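You operate a simulated robot arm through the tools that you are given. There is no shell and no other tool. Be economical: measure what you need, move in short steps, check, and stop when the job is done.

Carry out the task below with a simulated robot arm. There is one attempt and no reset: what you move stays moved.

TASK
Take the green twine spool on the side table and put it away on the top board of the window shelf.
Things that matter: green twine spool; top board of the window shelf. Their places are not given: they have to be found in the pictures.

It is judged by the outcome, as a careful person would: the job done as asked, and still so three seconds after it is handed in. It fails if anything else is knocked over, pushed out of place, dropped, spilled or broken.

THE ROBOT
A 6-joint arm with a two-finger parallel gripper, fixed in place. Base frame: the origin is at the foot of the arm, x ahead of it, y to its left, z up. Lengths are in mm, angles in degrees, forces in N, time in s.
With the tool pointing down near the work surface it reaches from about 260 to 680 mm from the base axis. Its first joint turns from -66.0 to 66.0 degrees. Payload 2.9 kg.
Tool frame: the origin (TCP) lies between the finger pads and is the grasp point; the fingertips stand 30 mm ahead of it; z points along the fingers, y is the line along which they close. The gripper opens to 110 mm. The fingers are 20 mm wide and 10 mm thick; the gripper's body (48 by 112 mm) begins 55 mm behind the TCP.
Orientation is that of the tool frame in the base frame, as [roll, pitch, yaw] about the fixed x, y, z axes, in that order (R = Rz(yaw) Ry(pitch) Rx(roll)). With the fingers straight down and closing along the base's y, the tool's x points along the base's -x, its y along +y and its z along -z.

THE INTERFACE
- The arm moves only by the tool nudge_tool. Its argument "steps" is a list of rows, each an object (a shift or turn left out is 0, a gripper value left out holds the last) with "delta_pos": the shift along the tool's x, y, z in mm, a list of three; "angular": the turn, a rotation vector about the tool's x, y, z in degrees, a list of three; "claw": the opening, from 0 (shut) to 1 (fully open). In form: [{"delta_pos": [dx, dy, dz], "angular": [rx, ry, rz], "claw": claw}, ...]. A call has 1 to 20 rows; each row is the pose to reach, as a shift and turn from the pose commanded when the call began, along the tool's axes at that moment. A row lasts 0.2 s, in which the tool goes at most 50 mm and 8.6 degrees; a call with a longer step from one row to the next is refused whole, and so is a gripper value outside its range. A pose out of reach is approached as far as the arm can. The call stops where the force on the tool passes 40 N (or 10 N more than at its start, if that is more) or the arm is blocked; 0.2 s more then pass. The fingers move at their own pace (about 108 mm/s each) and stop on an object; they squeeze with about 32 N. The grip force told is the motor's: it shows also when the fingers shut on nothing. Time passes only in rows, and 0.2 s behind the last, so rows that repeat a pose let the fingers close. It gives the time, the measured TCP pose, the force on the tool (base axes), the opening and the grip force at its end, in the units of the frame above (readings bear some noise).
- Cameras (640 x 400 px; columns grow to the right, rows downward): "scene" is fixed at [67.8, 428, 1378.1]; the picture's right is [-0.85, -0.53, 0.00], its down [-0.32, 0.52, -0.79] and it looks along [0.42, -0.67, -0.61] (base axes); focal length 308 px, centre (320, 200). "wrist" rides on the gripper at [-36, 0, -57] in the tool frame; the picture's right is [0.00, -1.00, 0.00], its down [0.97, 0.00, -0.24] and it looks along [0.24, 0.00, 0.97] (tool axes); focal length 218 px, centre (320, 200).
- grab_frame(camera): a new picture of that camera. No time passes.
- point_at(camera, pixels): there is no depth. For up to 12 entries [column, row, z] of the newest picture of that camera ("zoom" is the newest enlarged one), the place [x, y] in the base frame at which the ray of that pixel passes the height z, good to about 2 mm. No time passes.
- enlarge(camera, box): a new picture of the part [left, top, right, bottom] of that camera's present view, enlarged. No time passes.
- close_job(): hands the job in; it is judged then, once.

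Work in short steps. Measure before you move; look again where a grasp or a placing could have gone wrong, and mend it. You have 60 turns and 22 pictures in all, the two below and enlarged ones among them. Open the gripper and draw the arm clear of the work before you hand the job in, unless the task says otherwise; then end with one line.

The tools are called by a JSON object that holds its "api" and its "payload". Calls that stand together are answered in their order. nudge_tool: Moves the arm, as the interface text tells. Its arguments: {"type":"object","properties":{"steps":{"type":"array"}},"required":["steps"]} The other tools are called the same way: grab_frame (camera) takes a picture; point_at (camera, pixels) gives the place at which the rays of pixels pass given heights; enlarge (camera, box) takes an enlarged picture of a part of a camera's view; close_job () hands the job in.

At the start:

```text
clock: 0.0
tool_pos: [477.5, -178.3, 1082.4]
orientation: [180.0, 0.0, 180.0]
contact_force: [1.2, -0.8, -1.0]
finger_gap: 109.9
gripper_force: 0.1
```

scene: 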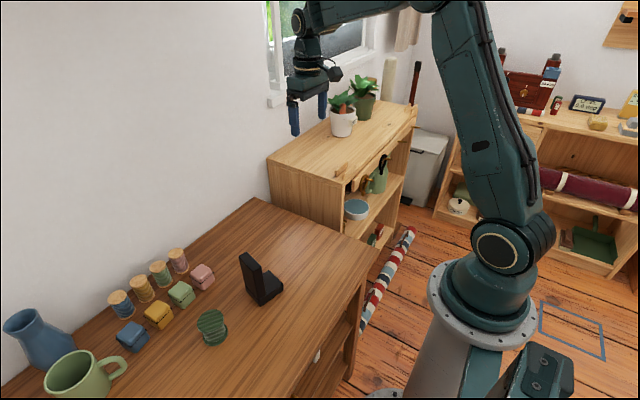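
wrist: 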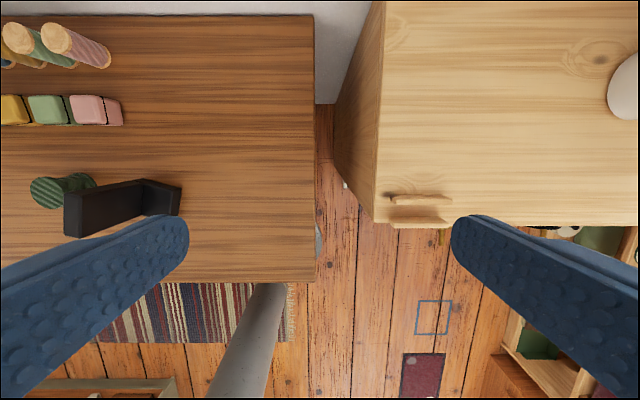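

I see a dark-green ribbed object at scene (212,327) and small coloured spools at (120-180,260-305). I'll enlarge these and the shelf to identify them.

{"api": "enlarge", "payload": {"camera": "scene", "box": [80, 230, 300, 368]}}

{"api": "enlarge", "payload": {"camera": "scene", "box": [250, 50, 440, 250]}}

```text
2.90 times, centred on (190, 299) of scene
```

zoom: 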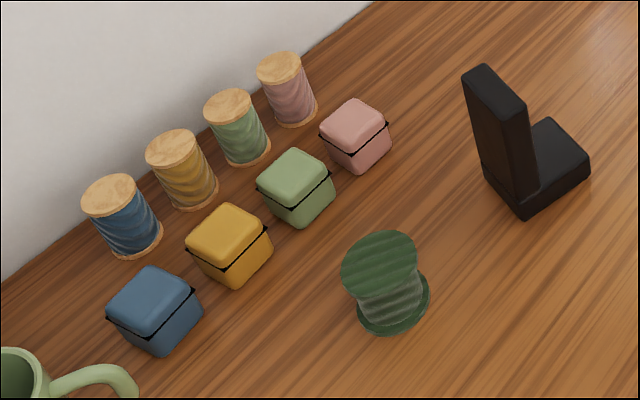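

```text
2.00 times, centred on (345, 150) of scene
```

zoom: 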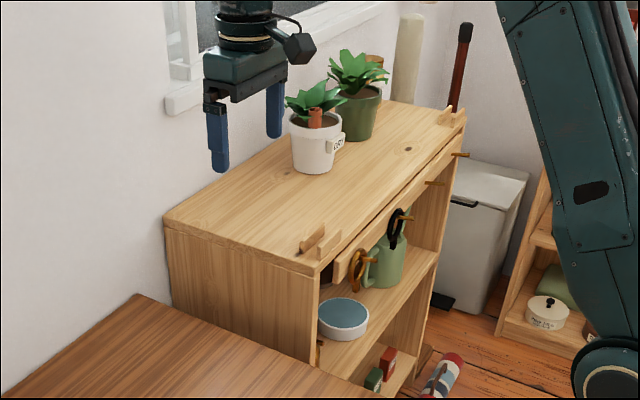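

Two candidates: a wooden-ended pale green spool in the row, and a dark green flanged one. I'll locate both, and the shelf corners.

{"api": "point_at", "payload": {"camera": "scene", "pixels": [[215, 340, 750], [210, 318, 790], [163, 283, 750], [159, 267, 795], [262, 299, 750], [332, 181, 1000], [268, 157, 1000], [415, 106, 1000], [342, 134, 1000], [258, 198, 750], [374, 245, 750]]}}

{"api": "point_at", "payload": {"camera": "wrist", "pixels": [[378, 222, 950], [378, 222, 1000], [385, 2, 950], [385, 2, 1000], [314, 282, 750], [314, 15, 750], [48, 192, 790], [52, 40, 795], [615, 90, 950]]}}

{"api": "enlarge", "payload": {"camera": "wrist", "box": [0, 0, 260, 240]}}

```text
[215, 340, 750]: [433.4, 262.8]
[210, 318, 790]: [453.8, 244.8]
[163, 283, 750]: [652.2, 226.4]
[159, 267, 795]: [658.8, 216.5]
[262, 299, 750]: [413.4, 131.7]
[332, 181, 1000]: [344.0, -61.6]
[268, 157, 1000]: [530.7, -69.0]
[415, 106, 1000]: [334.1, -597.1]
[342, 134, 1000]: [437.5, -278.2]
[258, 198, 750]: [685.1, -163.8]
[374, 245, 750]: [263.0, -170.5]
```

```text
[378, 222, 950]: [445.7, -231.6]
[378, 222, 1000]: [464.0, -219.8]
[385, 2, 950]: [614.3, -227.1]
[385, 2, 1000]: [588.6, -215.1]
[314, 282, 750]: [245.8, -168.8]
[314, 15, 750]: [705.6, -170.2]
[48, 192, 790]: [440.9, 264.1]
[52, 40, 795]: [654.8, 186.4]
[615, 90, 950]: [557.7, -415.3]
```

```text
1.67 times, centred on (130, 120) of wrist
```

zoom: 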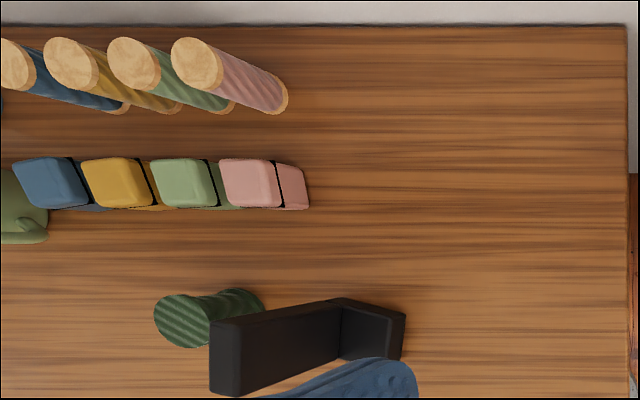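

The spools in the row lie beyond reach (~690 mm). The flanged, cord-striped green spool at about (437,262) is the twine spool. Now I triangulate the shelf's top height and the spool's shape.

{"api": "point_at", "payload": {"camera": "scene", "pixels": [[343, 182, 870], [343, 182, 900], [268, 157, 870], [268, 157, 900], [342, 135, 900], [342, 135, 870], [418, 106, 900], [418, 106, 870]]}}

{"api": "point_at", "payload": {"camera": "wrist", "pixels": [[376, 222, 870], [376, 222, 900], [385, 1, 870], [385, 1, 900], [47, 192, 800], [47, 192, 810], [80, 187, 755], [68, 215, 830], [175, 200, 750], [68, 235, 830]]}}

```text
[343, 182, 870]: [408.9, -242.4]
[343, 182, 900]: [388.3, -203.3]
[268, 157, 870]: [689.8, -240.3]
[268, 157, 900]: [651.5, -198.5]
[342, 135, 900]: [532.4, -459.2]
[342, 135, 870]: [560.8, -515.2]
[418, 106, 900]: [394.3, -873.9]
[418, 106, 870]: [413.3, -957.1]
```

```text
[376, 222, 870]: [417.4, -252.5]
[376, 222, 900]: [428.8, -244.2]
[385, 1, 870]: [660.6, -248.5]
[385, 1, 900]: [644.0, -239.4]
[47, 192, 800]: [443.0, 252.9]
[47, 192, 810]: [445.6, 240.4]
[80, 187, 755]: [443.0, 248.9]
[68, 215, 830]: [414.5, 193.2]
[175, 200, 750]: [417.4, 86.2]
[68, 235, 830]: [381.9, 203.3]
```

Shelf top is about z=865, left edge y≈-250, front x≈412; spool near (444,250), about 50 high. I move above the spool, staying high, to look straight down.

{"api": "nudge_tool", "payload": {"steps": [{"delta_pos": [3, 43, 0]}, {"delta_pos": [6, 86, 0]}, {"delta_pos": [9, 129, 0]}, {"delta_pos": [12, 172, 0]}, {"delta_pos": [15, 215, 0]}, {"delta_pos": [18, 258, 20]}, {"delta_pos": [21, 301, 40]}, {"delta_pos": [25, 344, 60]}, {"delta_pos": [28, 387, 80]}, {"delta_pos": [32, 428, 100]}, {"delta_pos": [32, 428, 100]}]}}

{"api": "grab_frame", "payload": {"camera": "wrist"}}

```text
clock: 2.4
tool_pos: [446.6, 251.6, 979.3]
orientation: [-180.0, 0.0, -179.9]
contact_force: [-0.4, 0.5, -0.4]
finger_gap: 110.1
gripper_force: 0.1
```

```text
16 pictures are left
```

wrist: 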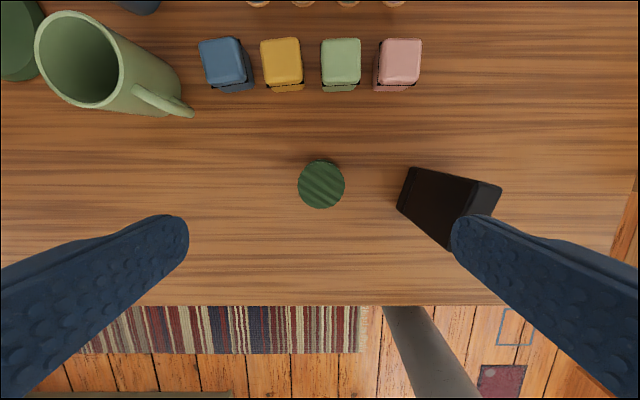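

Spool top at (321,184), 46 px wide; black holder's near face at (397-413,167-210). Measuring both.

{"api": "point_at", "payload": {"camera": "wrist", "pixels": [[321, 184, 800], [298, 184, 800], [345, 184, 800], [321, 160, 800], [321, 208, 800], [413, 168, 820], [397, 207, 820], [500, 186, 820], [449, 249, 820], [397, 207, 750], [321, 184, 790], [413, 168, 750]]}}

{"api": "enlarge", "payload": {"camera": "wrist", "box": [270, 130, 520, 280]}}

{"api": "enlarge", "payload": {"camera": "scene", "box": [180, 240, 300, 360]}}

```text
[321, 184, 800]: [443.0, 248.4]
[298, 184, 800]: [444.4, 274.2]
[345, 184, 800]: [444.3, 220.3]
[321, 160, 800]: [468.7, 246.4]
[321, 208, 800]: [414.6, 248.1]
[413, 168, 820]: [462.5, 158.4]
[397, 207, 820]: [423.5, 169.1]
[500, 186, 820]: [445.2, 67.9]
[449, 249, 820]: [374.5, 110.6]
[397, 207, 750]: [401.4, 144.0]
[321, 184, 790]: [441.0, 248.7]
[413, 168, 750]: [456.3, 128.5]
```

```text
2.56 times, centred on (395, 205) of wrist
```

zoom: 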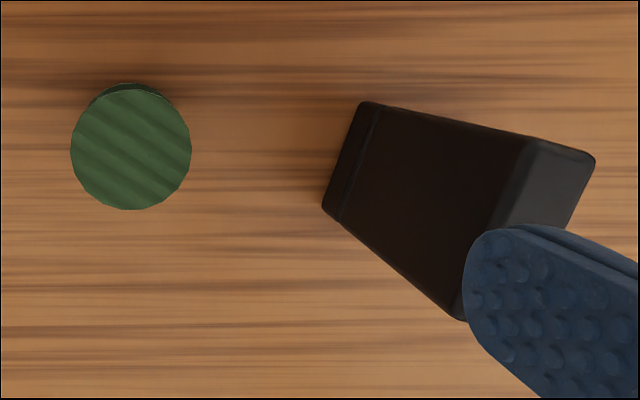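

```text
3.33 times, centred on (240, 300) of scene
```

zoom: 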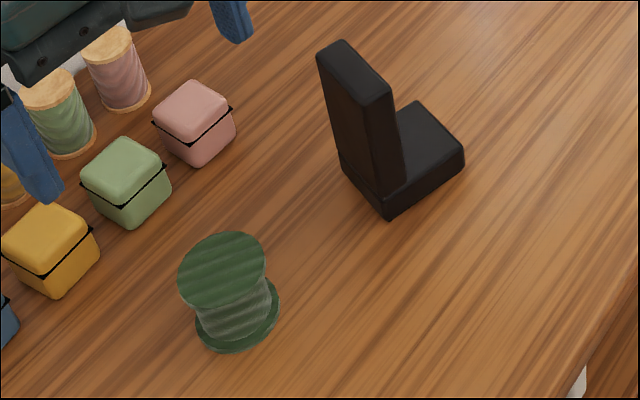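

Spool centre ≈ (443,248), 54 mm wide, top ≈ z 803; the holder's base is ≥75 mm clear of the fingers' side. I descend to just above the spool and check centring.

{"api": "nudge_tool", "payload": {"steps": [{"delta_pos": [2, -2, 40]}, {"delta_pos": [2, -2, 80]}, {"delta_pos": [2, -2, 115]}, {"delta_pos": [2, -2, 135]}, {"delta_pos": [2, -2, 135]}]}}

{"api": "grab_frame", "payload": {"camera": "wrist"}}

```text
clock: 3.6
tool_pos: [447.0, 248.6, 847.8]
orientation: [-180.0, -0.1, 179.9]
contact_force: [0.0, -0.1, -0.7]
finger_gap: 110.3
gripper_force: 0.0
```

```text
13 pictures are left
```

wrist: 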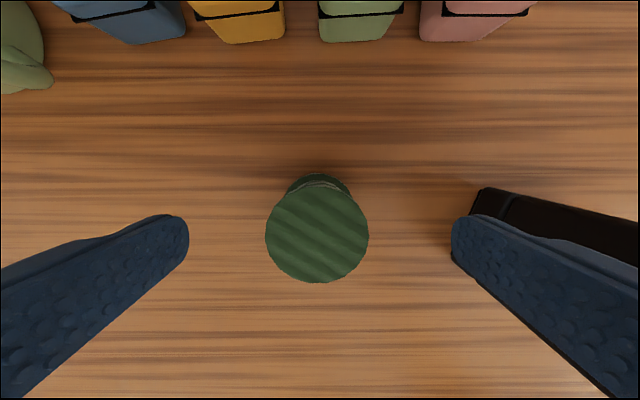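

{"api": "point_at", "payload": {"camera": "wrist", "pixels": [[317, 232, 803], [265, 232, 803], [369, 232, 803], [317, 282, 803], [317, 182, 803], [450, 258, 750], [484, 188, 750]]}}

```text
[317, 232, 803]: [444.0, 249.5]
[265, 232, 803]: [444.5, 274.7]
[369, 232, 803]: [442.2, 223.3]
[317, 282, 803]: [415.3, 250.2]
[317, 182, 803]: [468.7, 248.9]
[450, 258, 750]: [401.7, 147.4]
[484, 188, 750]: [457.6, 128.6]
```

Centre confirmed at (443,249). I descend so the fingertips are just above the table and close.

{"api": "nudge_tool", "payload": {"steps": [{"delta_pos": [2, 0, 25]}, {"delta_pos": [2, 0, 45]}, {"delta_pos": [2, 0, 58]}, {"delta_pos": [2, 0, 64]}, {"delta_pos": [2, 0, 64]}]}}

```text
clock: 4.8
tool_pos: [441.2, 248.1, 782.8]
orientation: [180.0, 0.0, 180.0]
contact_force: [-0.7, -0.7, 0.5]
finger_gap: 110.1
gripper_force: 0.1
```

In position, no contact. Closing.

{"api": "nudge_tool", "payload": {"steps": [{"claw": 0.3}, {"claw": 0.3}, {"claw": 0.3}, {"claw": 0.3}, {"claw": 0.3}]}}

```text
clock: 6.0
tool_pos: [441.7, 247.1, 783.3]
orientation: [-180.0, 0.1, 180.0]
contact_force: [0.1, -0.3, 1.2]
finger_gap: 48.0
gripper_force: 31.9
```

Gripped at 48 mm with 32 N. Lifting slowly.

{"api": "nudge_tool", "payload": {"steps": [{"delta_pos": [0, 0, -10]}, {"delta_pos": [0, 0, -30]}, {"delta_pos": [0, 0, -60]}, {"delta_pos": [0, 0, -100]}, {"delta_pos": [0, 0, -140]}, {"delta_pos": [0, 0, -180]}, {"delta_pos": [0, 0, -220]}, {"delta_pos": [0, 0, -240]}, {"delta_pos": [0, 0, -240]}]}}

{"api": "grab_frame", "payload": {"camera": "wrist"}}

```text
clock: 8.0
tool_pos: [440.6, 248.1, 1026.2]
orientation: [-180.0, 0.1, 180.0]
contact_force: [-0.5, 0.6, -0.1]
finger_gap: 47.2
gripper_force: 32.0
```

```text
12 pictures are left
```

wrist: 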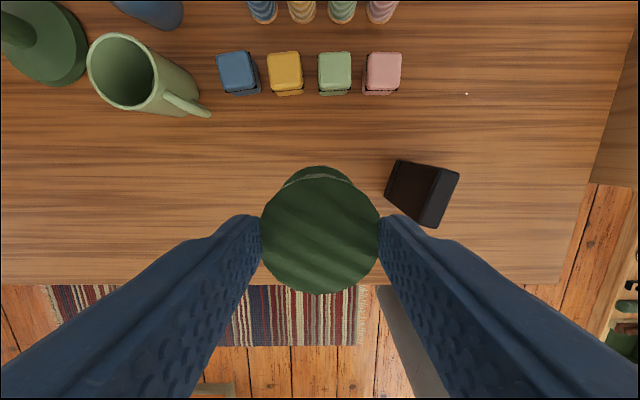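

Held firmly. I carry it at height to above the shelf's clear left half, around (540,-325).

{"api": "nudge_tool", "payload": {"steps": [{"delta_pos": [-7, -30, 0]}, {"delta_pos": [-14, -70, 0]}, {"delta_pos": [-21, -112, 0]}, {"delta_pos": [-28, -154, 0]}, {"delta_pos": [-35, -196, 0]}, {"delta_pos": [-42, -238, 0]}, {"delta_pos": [-49, -280, 0]}, {"delta_pos": [-56, -322, 0]}, {"delta_pos": [-63, -364, 0]}, {"delta_pos": [-70, -406, 0]}, {"delta_pos": [-77, -448, 0]}, {"delta_pos": [-84, -490, 0]}, {"delta_pos": [-91, -530, 0]}, {"delta_pos": [-96, -558, 0]}, {"delta_pos": [-98, -574, 0]}, {"delta_pos": [-98, -574, 0]}]}}

{"api": "grab_frame", "payload": {"camera": "wrist"}}

{"api": "grab_frame", "payload": {"camera": "scene"}}

```text
clock: 11.4
tool_pos: [540.3, -327.0, 1019.5]
orientation: [180.0, 0.0, 179.9]
contact_force: [-1.1, 0.1, -0.8]
finger_gap: 47.2
gripper_force: 32.4
```

```text
11 pictures are left
```

wrist: 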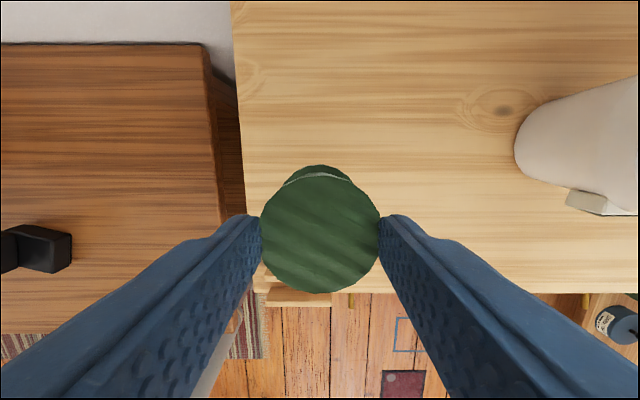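

```text
10 pictures are left
```

scene: 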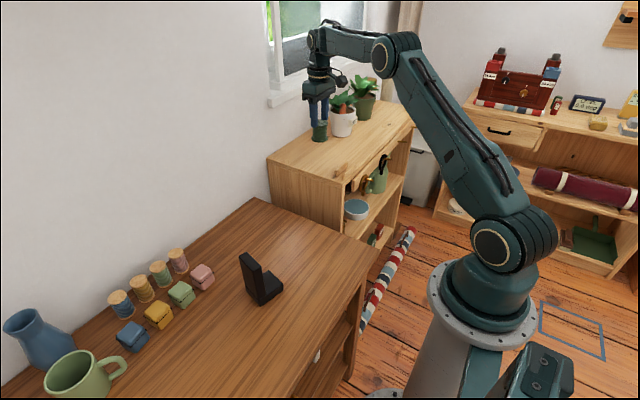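

Measuring shelf edges and pot from this view for height and clearances.

{"api": "point_at", "payload": {"camera": "wrist", "pixels": [[248, 215, 865], [232, 30, 865], [410, 292, 865], [505, 110, 865], [515, 150, 865], [515, 150, 900], [300, 300, 865], [255, 285, 865], [255, 285, 890]]}}

{"api": "point_at", "payload": {"camera": "scene", "pixels": [[343, 136, 865], [343, 136, 900], [269, 158, 865], [344, 183, 865], [415, 116, 865]]}}

{"api": "enlarge", "payload": {"camera": "scene", "box": [260, 60, 430, 210]}}

```text
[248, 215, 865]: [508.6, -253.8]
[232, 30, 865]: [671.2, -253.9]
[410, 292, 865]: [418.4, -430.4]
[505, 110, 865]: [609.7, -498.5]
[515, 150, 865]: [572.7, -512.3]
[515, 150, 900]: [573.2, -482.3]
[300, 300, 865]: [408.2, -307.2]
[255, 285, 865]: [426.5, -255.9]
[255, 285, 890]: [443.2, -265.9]
```

```text
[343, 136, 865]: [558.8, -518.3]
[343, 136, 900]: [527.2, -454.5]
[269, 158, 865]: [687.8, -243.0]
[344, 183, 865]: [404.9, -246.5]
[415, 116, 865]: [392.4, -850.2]
```

```text
2.67 times, centred on (345, 135) of scene
```

zoom: 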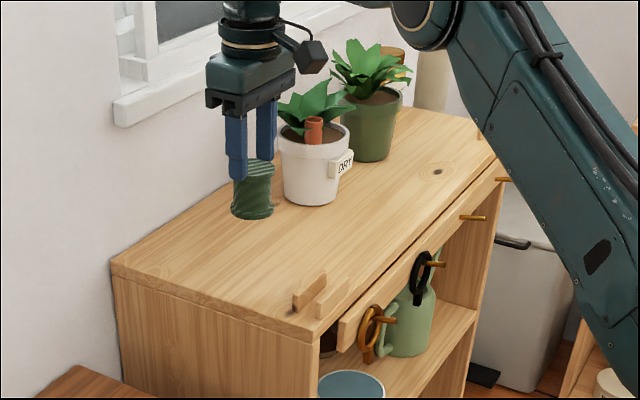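

Surface z≈865, about 170 mm from the pot base. I lower to just above contact (TCP ≈ 904), then feel for contact.

{"api": "nudge_tool", "payload": {"steps": [{"delta_pos": [0, 0, 40]}, {"delta_pos": [0, 0, 80]}, {"delta_pos": [0, 0, 105]}, {"delta_pos": [0, 0, 117]}, {"delta_pos": [0, 0, 117]}]}}

{"api": "enlarge", "payload": {"camera": "scene", "box": [280, 90, 380, 190]}}

```text
clock: 12.1
tool_pos: [540.8, -326.3, 938.7]
orientation: [-179.7, 0.5, -179.8]
contact_force: [1.0, 0.3, 3.9]
finger_gap: 47.1
gripper_force: 32.0
stopped in row 3: the force on the tool passed its limit (the readings are from after the stop); the commanded pose is now the measured one
```

```text
4.00 times, centred on (330, 140) of scene
```

zoom: 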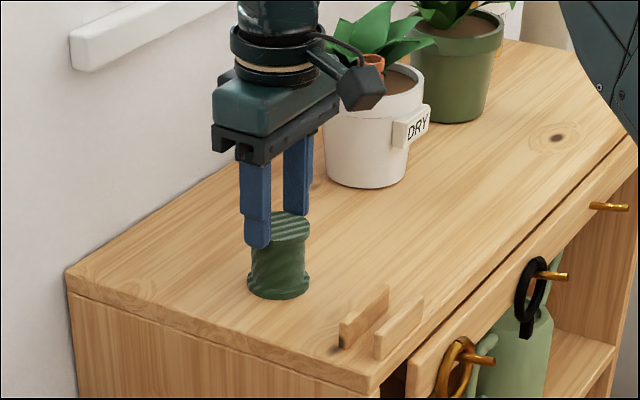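

The arm stopped at z=938.7, earlier than expected; the picture shows the spool seated low in the fingers. I check the surface height using the spool base pixel, scene (320,163).

{"api": "point_at", "payload": {"camera": "scene", "pixels": [[320, 162, 850], [320, 162, 865], [320, 162, 880], [320, 162, 905], [320, 195, 938], [321, 148, 900], [321, 148, 920], [321, 148, 930]]}}

{"api": "grab_frame", "payload": {"camera": "wrist"}}

```text
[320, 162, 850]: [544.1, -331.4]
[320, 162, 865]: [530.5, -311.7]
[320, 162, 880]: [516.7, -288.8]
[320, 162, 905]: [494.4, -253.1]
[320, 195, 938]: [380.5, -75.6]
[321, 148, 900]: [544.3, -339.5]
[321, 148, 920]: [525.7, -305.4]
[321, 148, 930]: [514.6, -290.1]
```

```text
7 pictures are left
```

wrist: 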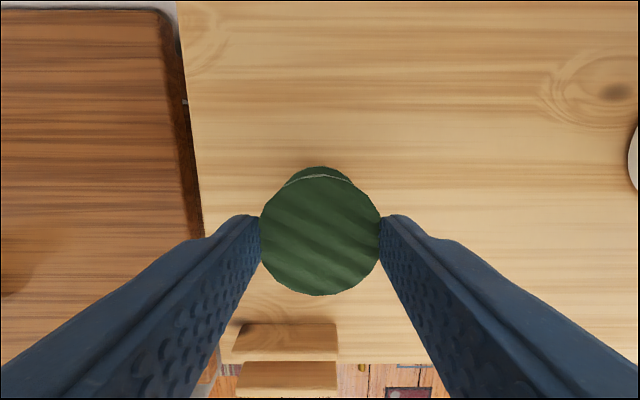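

The top flange is at the fingertips (it slid lower in the grip on lifting), so its base is at about 862: it's resting on the board, consistent with the contact. I open the fingers in place and wait.

{"api": "nudge_tool", "payload": {"steps": [{"claw": 0.5}, {"claw": 0.6}, {"claw": 0.8}, {"claw": 0.8}]}}

{"api": "enlarge", "payload": {"camera": "scene", "box": [280, 90, 380, 190]}}

```text
clock: 13.1
tool_pos: [539.9, -327.2, 937.7]
orientation: [-179.7, 0.4, -179.9]
contact_force: [-0.4, -0.4, -0.3]
finger_gap: 88.0
gripper_force: 0.0
```

```text
4.00 times, centred on (330, 140) of scene
```

zoom: 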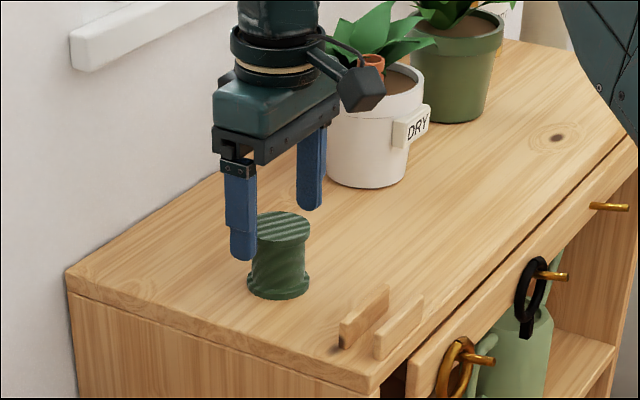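

The spool stands upright and free on the board. I withdraw straight up, then toward the left and away.

{"api": "nudge_tool", "payload": {"steps": [{"delta_pos": [0, 0, -15], "claw": 0.9}, {"delta_pos": [0, 0, -45]}, {"delta_pos": [0, 0, -85]}, {"delta_pos": [0, 0, -125]}, {"delta_pos": [10, 40, -140]}, {"delta_pos": [20, 80, -140]}, {"delta_pos": [30, 120, -140]}, {"delta_pos": [40, 160, -140]}, {"delta_pos": [40, 190, -140]}, {"delta_pos": [40, 190, -140]}, {"delta_pos": [40, 190, -140]}]}}

{"api": "grab_frame", "payload": {"camera": "scene"}}

{"api": "enlarge", "payload": {"camera": "scene", "box": [280, 90, 380, 190]}}

```text
clock: 15.5
tool_pos: [495.1, -136.1, 1074.7]
orientation: [-179.8, 0.5, -179.9]
contact_force: [-0.6, 0.1, 0.1]
finger_gap: 99.2
gripper_force: 0.0
```

```text
5 pictures are left
```

scene: 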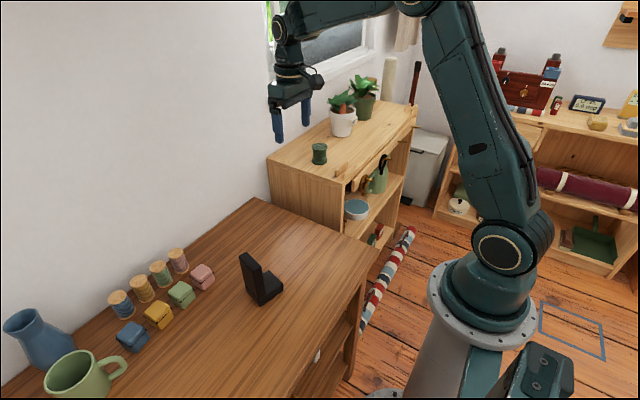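

```text
4.00 times, centred on (330, 140) of scene
```

zoom: 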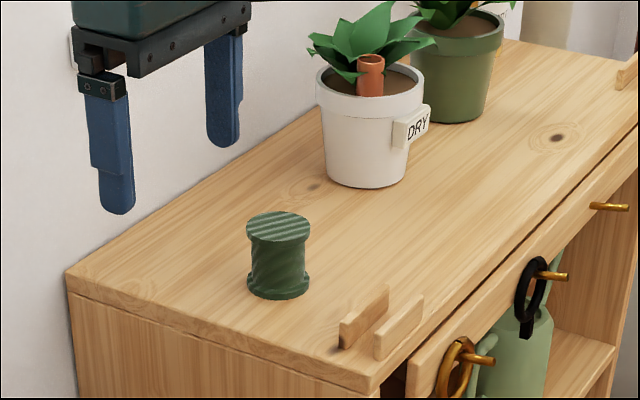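

The spool stands on the top board, nothing else has moved, and the arm is clear. Handing in.

{"api": "close_job", "payload": {}}

```text
The job is handed in.
```

The green twine spool now stands upright on the top board of the window shelf; in the last pictures nothing else had moved, and the arm was clear with its gripper open.
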